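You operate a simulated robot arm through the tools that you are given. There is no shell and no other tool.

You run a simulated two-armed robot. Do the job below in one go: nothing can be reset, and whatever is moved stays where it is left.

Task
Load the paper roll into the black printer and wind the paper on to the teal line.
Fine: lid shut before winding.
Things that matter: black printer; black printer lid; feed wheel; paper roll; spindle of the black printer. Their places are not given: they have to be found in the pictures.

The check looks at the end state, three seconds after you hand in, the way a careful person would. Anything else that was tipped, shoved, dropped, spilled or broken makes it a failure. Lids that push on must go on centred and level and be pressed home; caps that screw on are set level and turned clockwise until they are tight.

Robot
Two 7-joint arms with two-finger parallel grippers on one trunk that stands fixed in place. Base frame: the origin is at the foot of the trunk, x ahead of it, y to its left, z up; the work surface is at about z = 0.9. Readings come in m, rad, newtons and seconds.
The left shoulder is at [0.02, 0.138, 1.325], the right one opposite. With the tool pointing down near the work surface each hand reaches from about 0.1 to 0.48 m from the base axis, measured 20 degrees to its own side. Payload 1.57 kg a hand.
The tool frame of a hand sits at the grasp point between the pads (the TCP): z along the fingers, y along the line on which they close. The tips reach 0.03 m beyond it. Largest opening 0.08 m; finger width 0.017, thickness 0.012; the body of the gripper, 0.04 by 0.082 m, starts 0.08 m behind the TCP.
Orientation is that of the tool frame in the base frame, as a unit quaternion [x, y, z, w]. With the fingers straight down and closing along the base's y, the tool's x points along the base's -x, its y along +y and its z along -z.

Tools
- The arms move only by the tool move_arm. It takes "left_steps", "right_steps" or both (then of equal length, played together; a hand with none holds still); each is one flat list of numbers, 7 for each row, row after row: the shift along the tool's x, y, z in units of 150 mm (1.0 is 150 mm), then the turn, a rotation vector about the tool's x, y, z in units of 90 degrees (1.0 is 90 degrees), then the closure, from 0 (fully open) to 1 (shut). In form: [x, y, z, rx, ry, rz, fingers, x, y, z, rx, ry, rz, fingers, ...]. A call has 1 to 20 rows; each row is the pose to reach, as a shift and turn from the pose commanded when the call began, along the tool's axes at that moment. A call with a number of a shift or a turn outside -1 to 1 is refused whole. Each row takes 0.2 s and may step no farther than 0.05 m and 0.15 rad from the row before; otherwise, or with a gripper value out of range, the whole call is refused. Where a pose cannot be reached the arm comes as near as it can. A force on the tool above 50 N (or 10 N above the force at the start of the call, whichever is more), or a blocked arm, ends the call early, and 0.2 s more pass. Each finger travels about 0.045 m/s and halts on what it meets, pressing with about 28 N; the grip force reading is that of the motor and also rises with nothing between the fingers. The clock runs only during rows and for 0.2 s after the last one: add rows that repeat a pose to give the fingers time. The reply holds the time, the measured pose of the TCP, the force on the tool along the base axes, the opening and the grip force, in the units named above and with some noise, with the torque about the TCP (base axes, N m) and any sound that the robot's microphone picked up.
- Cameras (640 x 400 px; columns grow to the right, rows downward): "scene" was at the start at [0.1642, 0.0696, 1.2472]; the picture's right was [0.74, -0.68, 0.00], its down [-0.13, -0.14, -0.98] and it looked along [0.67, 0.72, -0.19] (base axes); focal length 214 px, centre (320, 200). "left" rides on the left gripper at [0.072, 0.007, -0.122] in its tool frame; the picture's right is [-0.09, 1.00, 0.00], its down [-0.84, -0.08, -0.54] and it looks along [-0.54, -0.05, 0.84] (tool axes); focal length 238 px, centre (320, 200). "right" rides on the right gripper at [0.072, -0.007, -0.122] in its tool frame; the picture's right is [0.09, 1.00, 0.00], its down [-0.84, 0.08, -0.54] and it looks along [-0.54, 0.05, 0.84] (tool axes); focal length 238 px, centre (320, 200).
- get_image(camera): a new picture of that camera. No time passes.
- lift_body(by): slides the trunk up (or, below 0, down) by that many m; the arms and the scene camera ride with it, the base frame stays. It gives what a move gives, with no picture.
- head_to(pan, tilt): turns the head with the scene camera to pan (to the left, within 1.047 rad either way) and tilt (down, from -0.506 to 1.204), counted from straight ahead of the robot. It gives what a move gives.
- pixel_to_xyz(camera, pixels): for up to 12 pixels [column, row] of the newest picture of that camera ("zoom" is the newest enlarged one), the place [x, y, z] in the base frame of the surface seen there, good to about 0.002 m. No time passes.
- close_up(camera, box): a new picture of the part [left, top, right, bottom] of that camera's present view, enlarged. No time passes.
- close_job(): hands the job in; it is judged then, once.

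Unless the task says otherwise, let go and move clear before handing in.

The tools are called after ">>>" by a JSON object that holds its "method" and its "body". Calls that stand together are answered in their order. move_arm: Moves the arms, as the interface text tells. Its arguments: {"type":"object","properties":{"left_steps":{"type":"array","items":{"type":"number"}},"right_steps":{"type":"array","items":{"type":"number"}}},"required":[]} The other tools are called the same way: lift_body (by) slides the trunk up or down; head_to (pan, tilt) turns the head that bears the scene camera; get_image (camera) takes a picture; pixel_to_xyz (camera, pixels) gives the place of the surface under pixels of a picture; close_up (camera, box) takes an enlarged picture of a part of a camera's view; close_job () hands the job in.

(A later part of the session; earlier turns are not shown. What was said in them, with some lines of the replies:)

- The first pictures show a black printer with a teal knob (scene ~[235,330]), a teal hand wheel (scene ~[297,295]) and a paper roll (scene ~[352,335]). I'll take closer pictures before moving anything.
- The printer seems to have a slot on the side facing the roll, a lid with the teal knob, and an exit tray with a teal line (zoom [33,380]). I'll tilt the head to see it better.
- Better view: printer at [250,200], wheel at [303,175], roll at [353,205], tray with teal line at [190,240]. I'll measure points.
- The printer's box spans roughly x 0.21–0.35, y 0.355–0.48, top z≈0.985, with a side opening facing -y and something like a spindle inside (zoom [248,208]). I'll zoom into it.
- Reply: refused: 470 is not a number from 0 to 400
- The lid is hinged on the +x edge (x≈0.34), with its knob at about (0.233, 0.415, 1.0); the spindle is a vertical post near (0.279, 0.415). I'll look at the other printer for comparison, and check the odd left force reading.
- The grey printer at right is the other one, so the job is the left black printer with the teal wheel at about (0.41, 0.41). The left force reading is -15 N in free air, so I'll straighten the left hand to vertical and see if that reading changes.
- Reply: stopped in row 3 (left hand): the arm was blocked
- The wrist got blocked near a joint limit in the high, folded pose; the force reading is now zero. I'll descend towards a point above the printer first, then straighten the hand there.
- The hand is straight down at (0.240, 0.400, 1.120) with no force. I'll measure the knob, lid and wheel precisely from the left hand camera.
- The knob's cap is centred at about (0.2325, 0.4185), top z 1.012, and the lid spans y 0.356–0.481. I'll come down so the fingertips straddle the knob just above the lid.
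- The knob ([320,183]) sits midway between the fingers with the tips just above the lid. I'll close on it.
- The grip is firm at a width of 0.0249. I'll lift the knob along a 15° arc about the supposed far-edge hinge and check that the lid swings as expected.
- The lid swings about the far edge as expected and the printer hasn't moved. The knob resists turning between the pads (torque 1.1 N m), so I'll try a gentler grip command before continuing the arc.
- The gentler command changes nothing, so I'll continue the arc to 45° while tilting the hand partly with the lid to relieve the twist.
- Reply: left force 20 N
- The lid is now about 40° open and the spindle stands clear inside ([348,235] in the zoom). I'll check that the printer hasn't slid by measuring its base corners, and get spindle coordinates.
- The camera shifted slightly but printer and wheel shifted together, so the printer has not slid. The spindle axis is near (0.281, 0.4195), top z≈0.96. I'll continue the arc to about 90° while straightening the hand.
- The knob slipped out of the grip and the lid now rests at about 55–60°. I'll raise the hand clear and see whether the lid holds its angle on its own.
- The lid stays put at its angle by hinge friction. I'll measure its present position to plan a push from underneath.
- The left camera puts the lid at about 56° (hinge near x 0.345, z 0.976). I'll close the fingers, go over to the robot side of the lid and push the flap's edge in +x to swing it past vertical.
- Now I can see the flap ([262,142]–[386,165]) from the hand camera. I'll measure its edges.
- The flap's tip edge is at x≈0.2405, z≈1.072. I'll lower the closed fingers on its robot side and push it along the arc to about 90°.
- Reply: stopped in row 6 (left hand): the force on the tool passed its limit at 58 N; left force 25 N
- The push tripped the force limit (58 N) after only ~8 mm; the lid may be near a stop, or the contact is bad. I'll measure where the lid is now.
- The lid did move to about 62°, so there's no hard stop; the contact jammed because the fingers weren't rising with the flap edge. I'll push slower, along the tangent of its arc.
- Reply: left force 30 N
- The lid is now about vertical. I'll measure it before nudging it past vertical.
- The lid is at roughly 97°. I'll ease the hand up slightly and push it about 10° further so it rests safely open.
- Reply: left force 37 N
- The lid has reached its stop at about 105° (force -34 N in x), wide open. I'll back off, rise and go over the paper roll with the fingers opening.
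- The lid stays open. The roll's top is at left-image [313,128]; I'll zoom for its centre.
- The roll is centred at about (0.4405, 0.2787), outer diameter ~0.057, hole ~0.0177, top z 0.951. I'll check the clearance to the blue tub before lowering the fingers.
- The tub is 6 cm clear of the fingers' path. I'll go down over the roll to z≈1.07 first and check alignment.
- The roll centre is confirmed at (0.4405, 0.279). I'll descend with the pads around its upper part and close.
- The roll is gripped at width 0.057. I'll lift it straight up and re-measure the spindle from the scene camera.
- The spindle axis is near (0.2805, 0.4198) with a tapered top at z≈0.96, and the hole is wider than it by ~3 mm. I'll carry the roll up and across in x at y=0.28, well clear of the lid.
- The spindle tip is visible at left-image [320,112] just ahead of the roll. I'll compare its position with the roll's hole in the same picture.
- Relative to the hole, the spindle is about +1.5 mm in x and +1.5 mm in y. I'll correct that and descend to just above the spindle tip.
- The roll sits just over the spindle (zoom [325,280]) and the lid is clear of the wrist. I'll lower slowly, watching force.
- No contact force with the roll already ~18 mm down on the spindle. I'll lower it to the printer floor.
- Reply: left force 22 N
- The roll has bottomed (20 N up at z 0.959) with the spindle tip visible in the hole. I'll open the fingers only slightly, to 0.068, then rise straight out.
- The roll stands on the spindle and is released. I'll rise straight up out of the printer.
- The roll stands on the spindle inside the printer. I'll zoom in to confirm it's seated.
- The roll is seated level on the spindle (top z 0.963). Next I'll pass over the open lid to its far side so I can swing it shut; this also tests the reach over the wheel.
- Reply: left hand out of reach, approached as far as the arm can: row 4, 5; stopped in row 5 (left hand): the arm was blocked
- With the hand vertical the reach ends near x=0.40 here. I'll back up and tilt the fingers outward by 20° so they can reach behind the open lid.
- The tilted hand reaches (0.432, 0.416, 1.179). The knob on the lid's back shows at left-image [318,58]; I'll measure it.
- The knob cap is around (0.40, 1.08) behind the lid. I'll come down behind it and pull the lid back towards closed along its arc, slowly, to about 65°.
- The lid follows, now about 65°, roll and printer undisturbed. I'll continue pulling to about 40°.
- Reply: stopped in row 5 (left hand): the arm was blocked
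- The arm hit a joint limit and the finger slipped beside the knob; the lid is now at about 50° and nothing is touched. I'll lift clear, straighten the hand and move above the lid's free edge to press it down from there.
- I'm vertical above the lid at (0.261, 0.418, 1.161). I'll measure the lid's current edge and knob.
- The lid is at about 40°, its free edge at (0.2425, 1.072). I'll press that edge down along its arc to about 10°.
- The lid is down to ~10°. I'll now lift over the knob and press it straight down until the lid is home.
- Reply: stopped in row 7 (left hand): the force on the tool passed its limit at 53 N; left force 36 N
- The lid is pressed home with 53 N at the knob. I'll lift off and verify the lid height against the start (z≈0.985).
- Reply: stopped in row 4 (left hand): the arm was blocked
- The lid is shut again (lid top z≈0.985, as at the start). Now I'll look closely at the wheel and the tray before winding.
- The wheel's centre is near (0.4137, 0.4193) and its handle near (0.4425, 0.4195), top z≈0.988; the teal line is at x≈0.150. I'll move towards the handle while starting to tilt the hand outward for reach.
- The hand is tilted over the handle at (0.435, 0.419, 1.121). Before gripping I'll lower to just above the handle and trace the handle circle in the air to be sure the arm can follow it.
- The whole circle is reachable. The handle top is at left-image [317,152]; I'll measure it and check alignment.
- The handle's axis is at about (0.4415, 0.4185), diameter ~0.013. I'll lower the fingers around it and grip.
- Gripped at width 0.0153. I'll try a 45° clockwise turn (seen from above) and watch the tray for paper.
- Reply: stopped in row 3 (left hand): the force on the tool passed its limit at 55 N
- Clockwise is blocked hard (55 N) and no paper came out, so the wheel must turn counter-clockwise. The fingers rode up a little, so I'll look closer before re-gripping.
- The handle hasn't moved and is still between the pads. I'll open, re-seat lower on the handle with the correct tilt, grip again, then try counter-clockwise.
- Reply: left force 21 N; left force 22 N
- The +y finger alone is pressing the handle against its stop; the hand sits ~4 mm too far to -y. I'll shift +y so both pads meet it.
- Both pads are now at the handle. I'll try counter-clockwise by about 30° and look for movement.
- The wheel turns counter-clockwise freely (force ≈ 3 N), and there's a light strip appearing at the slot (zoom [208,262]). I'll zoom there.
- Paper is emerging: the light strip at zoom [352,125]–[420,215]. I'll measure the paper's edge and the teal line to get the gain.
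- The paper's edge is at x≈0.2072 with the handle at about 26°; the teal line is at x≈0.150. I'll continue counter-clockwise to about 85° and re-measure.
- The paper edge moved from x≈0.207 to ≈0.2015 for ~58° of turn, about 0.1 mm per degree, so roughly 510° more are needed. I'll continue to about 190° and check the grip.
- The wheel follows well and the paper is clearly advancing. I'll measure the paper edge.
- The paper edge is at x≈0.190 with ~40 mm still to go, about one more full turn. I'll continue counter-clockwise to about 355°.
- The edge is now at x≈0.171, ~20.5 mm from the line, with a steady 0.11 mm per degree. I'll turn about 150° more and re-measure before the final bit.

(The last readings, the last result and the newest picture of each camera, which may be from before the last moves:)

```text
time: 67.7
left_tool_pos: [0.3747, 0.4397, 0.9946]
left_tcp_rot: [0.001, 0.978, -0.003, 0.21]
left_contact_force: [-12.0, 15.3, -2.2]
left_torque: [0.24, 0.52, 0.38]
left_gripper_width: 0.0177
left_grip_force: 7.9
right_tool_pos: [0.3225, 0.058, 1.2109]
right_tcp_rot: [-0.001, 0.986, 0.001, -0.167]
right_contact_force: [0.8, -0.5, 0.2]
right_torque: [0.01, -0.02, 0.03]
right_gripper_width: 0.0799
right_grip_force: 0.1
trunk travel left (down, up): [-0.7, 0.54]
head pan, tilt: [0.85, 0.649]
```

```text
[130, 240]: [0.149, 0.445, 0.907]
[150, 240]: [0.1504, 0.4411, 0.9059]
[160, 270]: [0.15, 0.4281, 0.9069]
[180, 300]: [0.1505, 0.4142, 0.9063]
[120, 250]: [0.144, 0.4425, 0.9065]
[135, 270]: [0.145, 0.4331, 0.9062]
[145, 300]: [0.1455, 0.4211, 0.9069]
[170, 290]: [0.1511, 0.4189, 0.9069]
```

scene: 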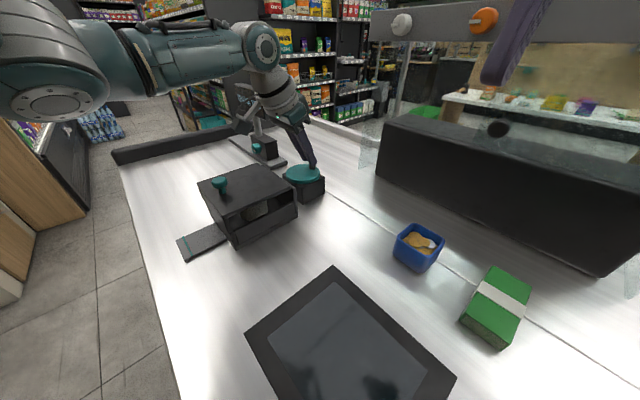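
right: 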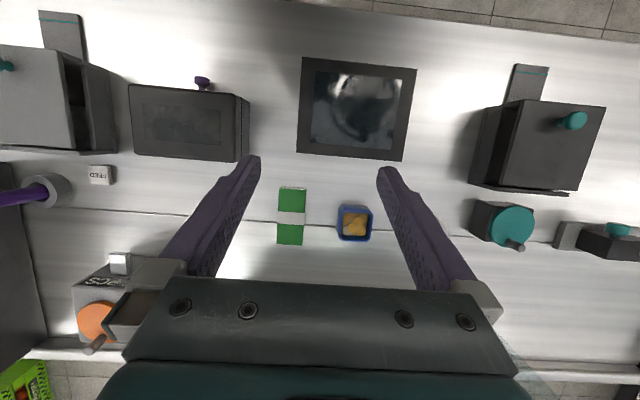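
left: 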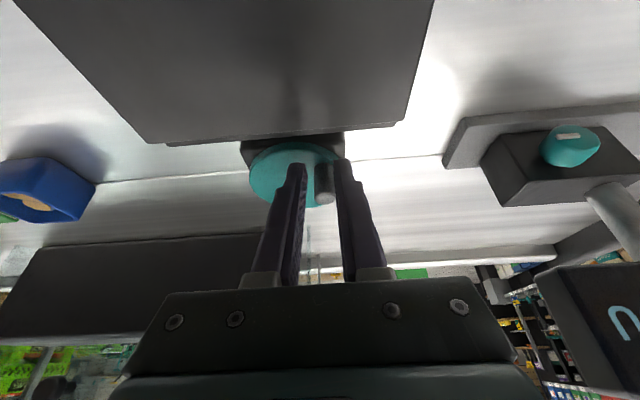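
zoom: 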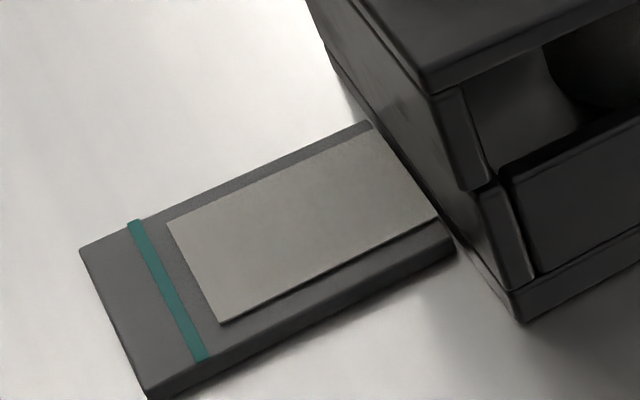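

The paper edge is now ~6 mm short of the line. The grip reading dropped (7.9 N, width 0.0177), so I'll check how the handle sits between the pads.

>>> {"method": "close_up", "body": {"camera": "left", "box": [230, 100, 400, 220]}}

>>> {"method": "pixel_to_xyz", "body": {"camera": "left", "pixels": [[325, 197], [325, 185], [323, 170], [255, 170], [290, 150]]}}

>>> {"method": "close_up", "body": {"camera": "scene", "box": [260, 110, 350, 210]}}

>>> {"method": "pixel_to_xyz", "body": {"camera": "zoom", "pixels": [[260, 250], [280, 250], [300, 200]]}}

```text
3.33 times, centred on (315, 160) of left
```

zoom: 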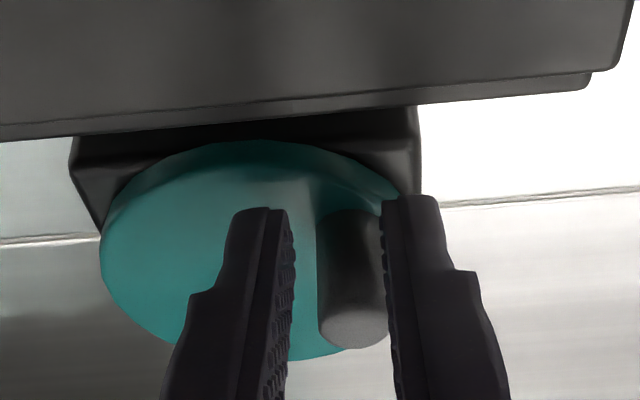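

```text
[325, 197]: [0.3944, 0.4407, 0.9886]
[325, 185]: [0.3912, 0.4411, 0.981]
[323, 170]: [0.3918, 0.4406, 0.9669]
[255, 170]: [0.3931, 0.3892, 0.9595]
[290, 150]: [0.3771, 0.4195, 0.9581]
```

```text
4.00 times, centred on (305, 160) of scene
```

zoom: 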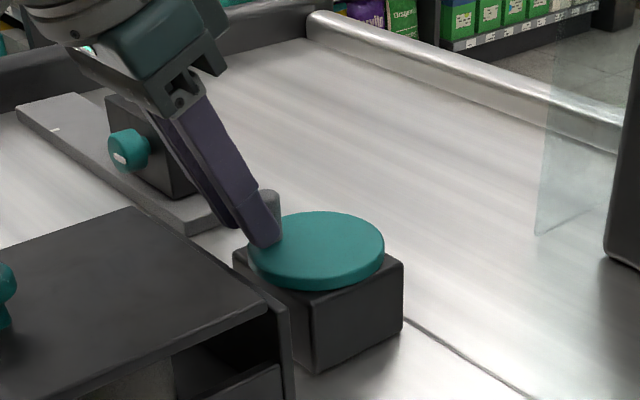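

```text
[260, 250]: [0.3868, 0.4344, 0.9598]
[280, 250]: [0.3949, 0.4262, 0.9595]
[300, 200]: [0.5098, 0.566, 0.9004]
```

The handle (at about 132°, (0.3945, 0.4405)) has slid to the edge of the pads. I'll open slightly, re-centre on it and grip again.

>>> {"method": "move_arm", "body": {"left_steps": [0, 0, 0, 0, 0, 0, 0.68, 0, 0, 0, 0, 0, 0, 0.62, -0.033, 0.003, 0.012, 0, 0, 0, 0.62, -0.065, 0.005, 0.023, 0, 0, 0, 0.62, -0.065, 0.005, 0.023, 0, 0, 0, 0.62]}}

>>> {"method": "close_up", "body": {"camera": "left", "box": [230, 100, 400, 220]}}

>>> {"method": "close_up", "body": {"camera": "scene", "box": [175, 205, 245, 260]}}

>>> {"method": "pixel_to_xyz", "body": {"camera": "zoom", "pixels": [[175, 240], [190, 260], [200, 280], [210, 300], [190, 250], [205, 275], [147, 250], [170, 300], [165, 225], [180, 235]]}}

```text
time: 68.9
left_tool_pos: [0.3895, 0.4373, 0.9976]
left_tcp_rot: [0.002, 0.977, -0.005, 0.215]
left_contact_force: [-1.6, 3.6, -0.2]
left_torque: [0.11, -0.08, 0.13]
left_gripper_width: 0.0346
left_grip_force: 2.7
right_tool_pos: [0.3226, 0.0565, 1.2113]
right_tcp_rot: [0.0, 0.986, 0.0, -0.165]
right_contact_force: [0.0, 0.0, -0.3]
right_torque: [-0.01, 0.01, -0.03]
right_gripper_width: 0.0799
right_grip_force: 0.1
trunk travel left (down, up): [-0.7, 0.54]
head pan, tilt: [0.85, 0.649]
```

```text
3.33 times, centred on (315, 160) of left
```

zoom: 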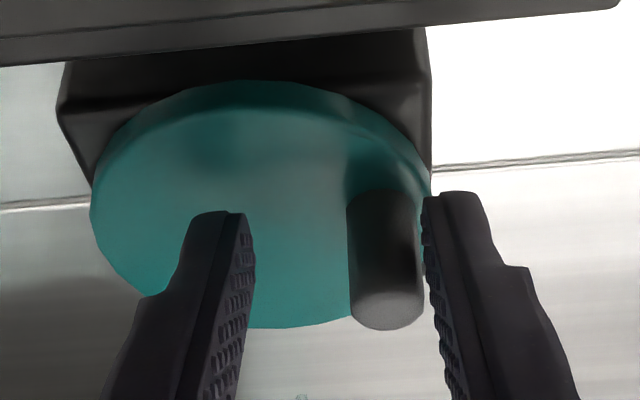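

```text
7.27 times, centred on (210, 232) of scene
```

zoom: 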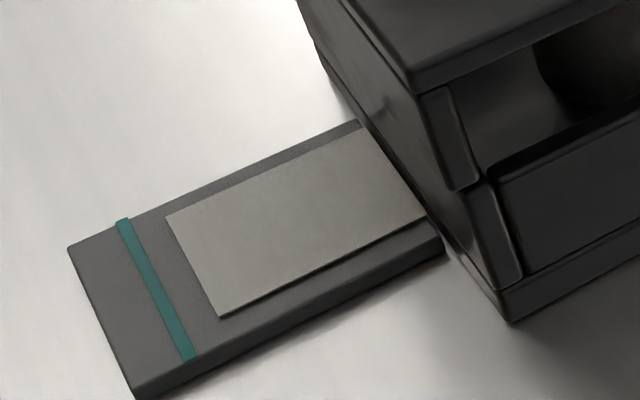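

```text
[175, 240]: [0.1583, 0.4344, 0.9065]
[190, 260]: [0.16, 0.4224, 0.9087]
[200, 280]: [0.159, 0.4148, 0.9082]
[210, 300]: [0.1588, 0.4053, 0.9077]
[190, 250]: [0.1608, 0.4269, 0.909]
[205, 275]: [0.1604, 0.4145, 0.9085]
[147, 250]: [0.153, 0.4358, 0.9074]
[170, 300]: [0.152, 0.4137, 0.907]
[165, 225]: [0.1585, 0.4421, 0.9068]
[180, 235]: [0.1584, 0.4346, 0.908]
```

The paper edge is at x≈0.1587, so about 8 mm remain to the line at ≈0.1506. I'll measure the handle again to centre on it.

>>> {"method": "get_image", "body": {"camera": "left"}}

>>> {"method": "pixel_to_xyz", "body": {"camera": "left", "pixels": [[335, 193], [330, 193], [340, 193], [335, 180], [335, 165]]}}

```text
taken
```

left: 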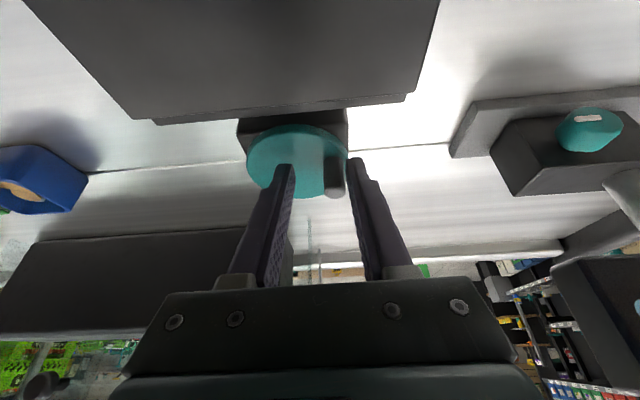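

```text
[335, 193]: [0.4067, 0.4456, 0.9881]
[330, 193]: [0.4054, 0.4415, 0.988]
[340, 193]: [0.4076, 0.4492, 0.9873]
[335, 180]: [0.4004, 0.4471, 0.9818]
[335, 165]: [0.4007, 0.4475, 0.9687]
```

The wheel turned back slightly to ~108° while I re-centred (handle now at (0.405, 0.4456)). I'll centre on it from the open side and grip firmly.

>>> {"method": "move_arm", "body": {"left_steps": [0, 0.03, 0, 0, 0, 0, 0.6, 0, 0.0567, 0, 0, 0, 0, 0.6, -0.017, 0.0567, 0.011, 0, 0, 0, 0.6, -0.034, 0.0567, 0.023, 0, 0, 0, 0.6, -0.034, 0.0567, 0.023, 0, 0, 0, 0.6]}}

>>> {"method": "get_image", "body": {"camera": "left"}}

>>> {"method": "close_up", "body": {"camera": "left", "box": [230, 100, 400, 220]}}

```text
time: 70.1
left_tool_pos: [0.3949, 0.4473, 0.9951]
left_tcp_rot: [0.002, 0.977, -0.006, 0.214]
left_contact_force: [-0.6, 0.6, 0.2]
left_torque: [-0.02, 0.02, 0.0]
left_gripper_width: 0.0318
left_grip_force: 0.1
right_tool_pos: [0.3245, 0.0562, 1.2129]
right_tcp_rot: [-0.001, 0.986, 0.0, -0.167]
right_contact_force: [-0.2, -0.2, 0.1]
right_torque: [-0.04, 0.0, -0.01]
right_gripper_width: 0.0798
right_grip_force: 0.0
trunk travel left (down, up): [-0.7, 0.54]
head pan, tilt: [0.85, 0.649]
```

```text
taken
```

left: 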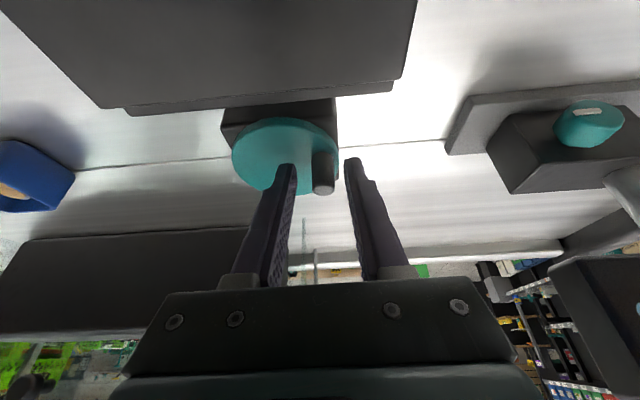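

```text
3.33 times, centred on (315, 160) of left
```

zoom: 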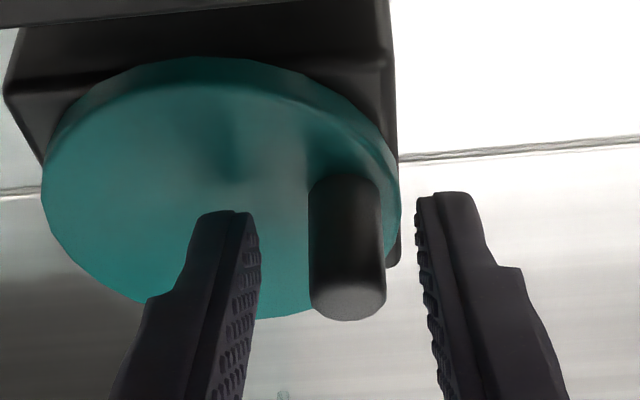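

The handle is now midway between the pads. I'll close on it.

>>> {"method": "move_arm", "body": {"left_steps": [0, 0, 0, 0, 0, 0, 0.85, 0, 0, 0, 0, 0, 0, 0.95, 0, 0, 0, 0, 0, 0, 0.95, 0, 0, 0, 0, 0, 0, 0.95]}}

>>> {"method": "get_image", "body": {"camera": "left"}}

>>> {"method": "pixel_to_xyz", "body": {"camera": "left", "pixels": [[322, 190], [322, 178]]}}

```text
time: 71.1
left_tool_pos: [0.3957, 0.4479, 0.995]
left_tcp_rot: [0.002, 0.977, -0.005, 0.214]
left_contact_force: [0.1, 6.4, -5.0]
left_torque: [0.56, 0.08, 0.14]
left_gripper_width: 0.0155
left_grip_force: 31.2
right_tool_pos: [0.324, 0.0575, 1.2106]
right_tcp_rot: [-0.002, 0.986, 0.0, -0.166]
right_contact_force: [-0.4, -0.4, 0.1]
right_torque: [-0.01, -0.01, 0.02]
right_gripper_width: 0.08
right_grip_force: 0.1
trunk travel left (down, up): [-0.7, 0.54]
head pan, tilt: [0.85, 0.649]
```

```text
taken
```

left: 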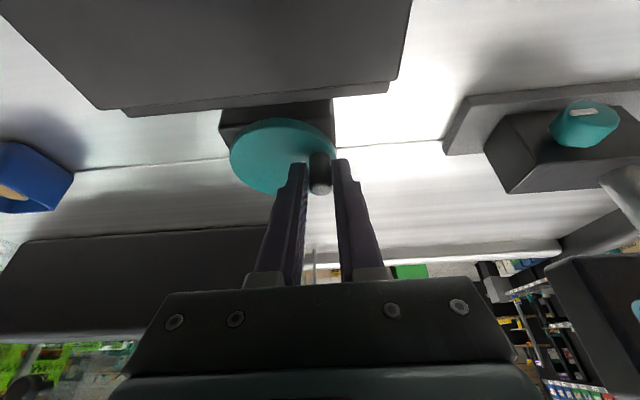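

```text
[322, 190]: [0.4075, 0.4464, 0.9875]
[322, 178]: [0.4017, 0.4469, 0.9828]
```

Firm grip (31 N) at about 107°. I'll turn ~60° more, then measure again.

>>> {"method": "move_arm", "body": {"left_steps": [0.0355, -0.0171, -0.0166, 0, 0, 0, 0.95, 0.0666, -0.0424, -0.0311, 0, 0, 0, 0.95, 0.0918, -0.0749, -0.0428, 0, 0, 0, 0.95, 0.1085, -0.1097, -0.0506, 0, 0, 0, 0.95, 0.1173, -0.1412, -0.0547, 0, 0, 0, 0.95, 0.1173, -0.1412, -0.0547, 0, 0, 0, 0.95]}}

>>> {"method": "close_up", "body": {"camera": "scene", "box": [175, 205, 245, 260]}}

>>> {"method": "pixel_to_xyz", "body": {"camera": "zoom", "pixels": [[145, 240], [155, 250], [165, 260], [175, 290], [185, 300], [195, 320], [140, 250], [165, 300]]}}

```text
time: 72.5
left_tool_pos: [0.3748, 0.4236, 0.9965]
left_tcp_rot: [0.002, 0.977, -0.006, 0.215]
left_contact_force: [-3.1, 5.7, -0.8]
left_torque: [0.61, 0.07, 0.27]
left_gripper_width: 0.0154
left_grip_force: 31.6
right_tool_pos: [0.3229, 0.0569, 1.2122]
right_tcp_rot: [0.0, 0.986, 0.001, -0.167]
right_contact_force: [-0.7, 0.1, 0.3]
right_torque: [-0.02, -0.02, -0.01]
right_gripper_width: 0.0798
right_grip_force: 0.1
trunk travel left (down, up): [-0.7, 0.54]
head pan, tilt: [0.85, 0.649]
```

```text
7.27 times, centred on (210, 232) of scene
```

zoom: 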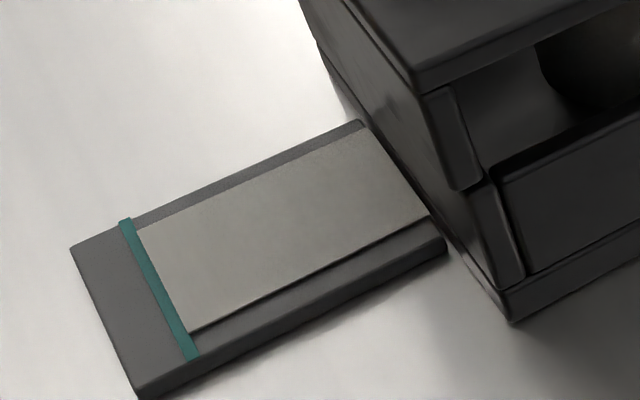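

```text
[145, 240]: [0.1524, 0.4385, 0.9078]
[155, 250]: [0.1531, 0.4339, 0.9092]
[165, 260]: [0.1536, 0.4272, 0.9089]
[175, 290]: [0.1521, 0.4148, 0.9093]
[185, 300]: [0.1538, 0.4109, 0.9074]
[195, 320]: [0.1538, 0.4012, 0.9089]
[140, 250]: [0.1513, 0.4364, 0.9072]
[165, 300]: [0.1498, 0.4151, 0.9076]
```

The paper edge now just touches the near side of the teal line ([137,230]–[190,333]). I'll zoom in tighter to see exactly.

>>> {"method": "close_up", "body": {"camera": "scene", "box": [180, 225, 212, 250]}}

>>> {"method": "pixel_to_xyz", "body": {"camera": "zoom", "pixels": [[240, 120], [260, 160], [280, 200], [300, 240], [220, 160], [240, 200], [260, 240]]}}

```text
16.00 times, centred on (196, 238) of scene
```

zoom: 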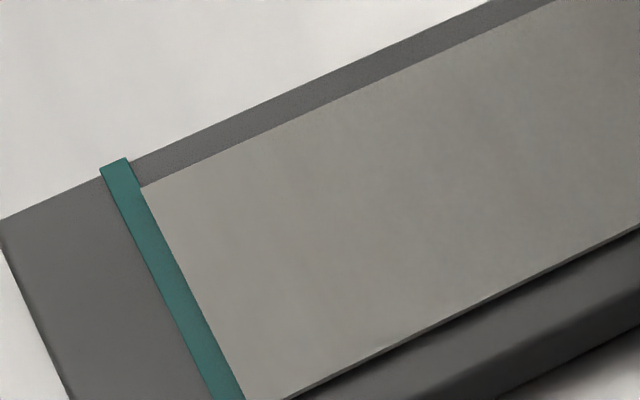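

```text
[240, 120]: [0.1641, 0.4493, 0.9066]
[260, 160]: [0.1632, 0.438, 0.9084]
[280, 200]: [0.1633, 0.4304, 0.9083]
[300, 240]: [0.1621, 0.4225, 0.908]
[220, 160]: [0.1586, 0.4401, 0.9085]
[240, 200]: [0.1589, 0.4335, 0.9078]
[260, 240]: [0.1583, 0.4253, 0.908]
```

The edge sits right at the near border of the ~3.5 mm wide line. I'll turn about 16° more to bring it to the middle of the line.

>>> {"method": "move_arm", "body": {"left_steps": [0.0033, -0.0261, -0.0015, 0, 0, 0, 0.95, 0.0033, -0.0524, -0.0015, 0, 0, 0, 0.95, 0.0033, -0.0524, -0.0015, 0, 0, 0, 0.95]}}

>>> {"method": "close_up", "body": {"camera": "scene", "box": [180, 225, 212, 250]}}

>>> {"method": "get_image", "body": {"camera": "left"}}

```text
time: 73.3
left_tool_pos: [0.3747, 0.4166, 0.9956]
left_tcp_rot: [0.003, 0.977, -0.006, 0.215]
left_contact_force: [-1.7, 3.8, -1.3]
left_torque: [0.54, 0.02, 0.19]
left_gripper_width: 0.0157
left_grip_force: 31.2
right_tool_pos: [0.3235, 0.0575, 1.2118]
right_tcp_rot: [-0.001, 0.986, 0.0, -0.166]
right_contact_force: [0.6, 0.0, -0.8]
right_torque: [0.01, -0.01, -0.03]
right_gripper_width: 0.0798
right_grip_force: 0.1
trunk travel left (down, up): [-0.7, 0.54]
head pan, tilt: [0.85, 0.649]
```

```text
16.00 times, centred on (196, 238) of scene
```

zoom: 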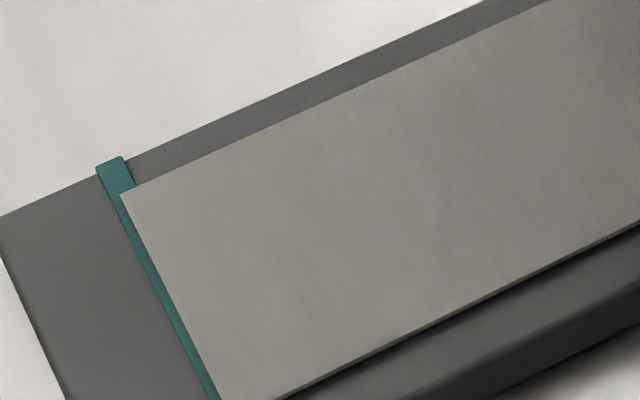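

```text
taken
```

left: 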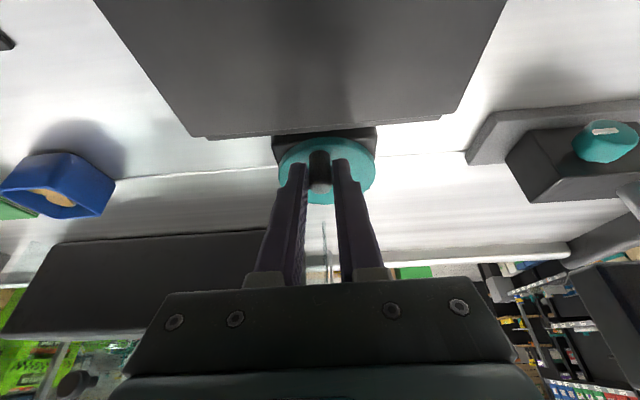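

The paper's edge is now in the middle of the teal line. I'll open the fingers gently and rise straight up off the handle.

>>> {"method": "move_arm", "body": {"left_steps": [0, 0, 0, 0, 0, 0, 0.75, 0, 0, 0, 0, 0, 0, 0.6, 0, 0, 0, 0, 0, 0, 0.55, -0.07, 0, -0.15, 0, 0, 0, 0.55, -0.17, 0, -0.36, 0, 0, 0, 0.55, -0.282, 0, -0.604, 0, 0, 0, 0.55]}}

>>> {"method": "close_up", "body": {"camera": "scene", "box": [180, 225, 212, 250]}}

>>> {"method": "get_image", "body": {"camera": "scene"}}

>>> {"method": "get_image", "body": {"camera": "left"}}

```text
time: 74.7
left_tool_pos: [0.3748, 0.4196, 1.0989]
left_tcp_rot: [0.002, 0.977, -0.007, 0.214]
left_contact_force: [0.1, -0.3, 0.2]
left_torque: [0.03, -0.01, 0.0]
left_gripper_width: 0.0359
left_grip_force: 0.0
right_tool_pos: [0.3241, 0.056, 1.212]
right_tcp_rot: [-0.002, 0.986, -0.001, -0.166]
right_contact_force: [0.6, -0.3, -0.1]
right_torque: [0.01, -0.03, 0.01]
right_gripper_width: 0.08
right_grip_force: 0.1
trunk travel left (down, up): [-0.7, 0.54]
head pan, tilt: [0.85, 0.649]
```

```text
16.00 times, centred on (196, 238) of scene
```

zoom: 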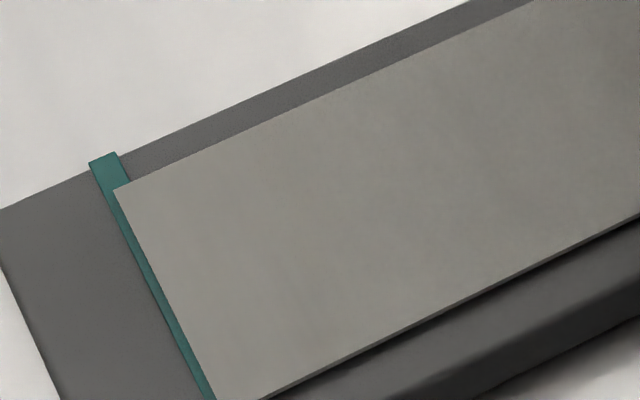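

```text
taken
```

scene: 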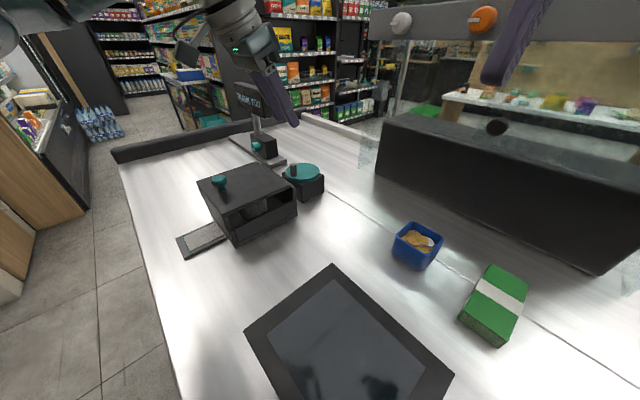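

```text
taken
```

left: 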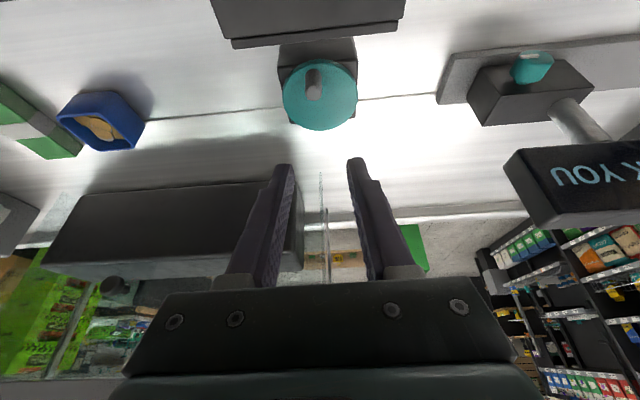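

The paper's edge stays on the line after release. I'll do a final check that the lid is fully down and everything else is in place.

>>> {"method": "close_up", "body": {"camera": "scene", "box": [170, 140, 340, 270]}}

>>> {"method": "pixel_to_xyz", "body": {"camera": "scene", "pixels": [[201, 183], [210, 178], [232, 214], [248, 167], [270, 175], [285, 188], [240, 190], [229, 240], [303, 178], [293, 170]]}}

```text
3.08 times, centred on (255, 205) of scene
```

zoom: 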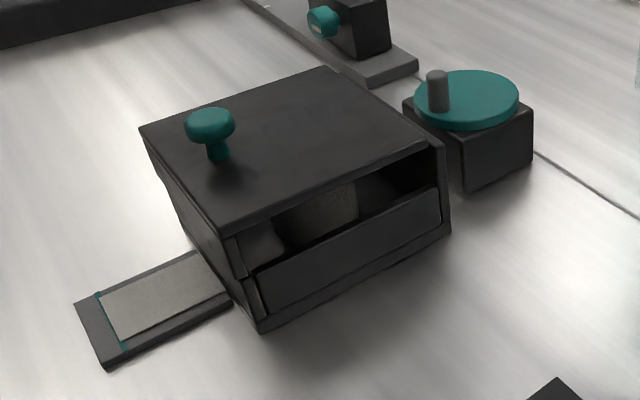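

```text
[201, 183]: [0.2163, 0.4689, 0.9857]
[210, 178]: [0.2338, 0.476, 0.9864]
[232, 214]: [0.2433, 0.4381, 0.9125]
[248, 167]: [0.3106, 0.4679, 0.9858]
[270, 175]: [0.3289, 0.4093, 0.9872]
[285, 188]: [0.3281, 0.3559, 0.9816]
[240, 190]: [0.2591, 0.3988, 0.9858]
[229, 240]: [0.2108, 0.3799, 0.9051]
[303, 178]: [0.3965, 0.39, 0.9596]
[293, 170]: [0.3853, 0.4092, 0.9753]
```

The lid lies level at z≈0.986, the roll is inside on its spindle, and the paper's edge is on the teal line. The tub, tablet, green box and display look undisturbed. The hand is clear, so I'm handing in.

>>> {"method": "close_job", "body": {}}

```text
The job is handed in.
```

The paper roll is loaded in the black printer, and the paper is wound out to the teal line. I've handed the job in, but no result came back, so what follows is from my last pictures and readings.

- **Roll:** it stands level on the spindle, released and seated on the printer floor.
- **Lid:** I shut it before winding and pressed it home. It lies level at the height it started at.
- **Paper:** turning the feed wheel counter-clockwise fed the paper out. Its edge lies within the width of the teal line and stayed there after I let go.
- **Surroundings:** the coin tub, tablet, green box, display and the wheel's base look undisturbed.

- **Wrong way first:** I tried the wheel clockwise once and hit its stop at about 55 N. The handle didn't move.
- **Knob slips:** the lid knob slipped from the grip while I was opening the lid, and the fingers slid off it once while closing. The lid held its angle both times, and I saw no shift in the printer.

The left hand is open and clear above the wheel.
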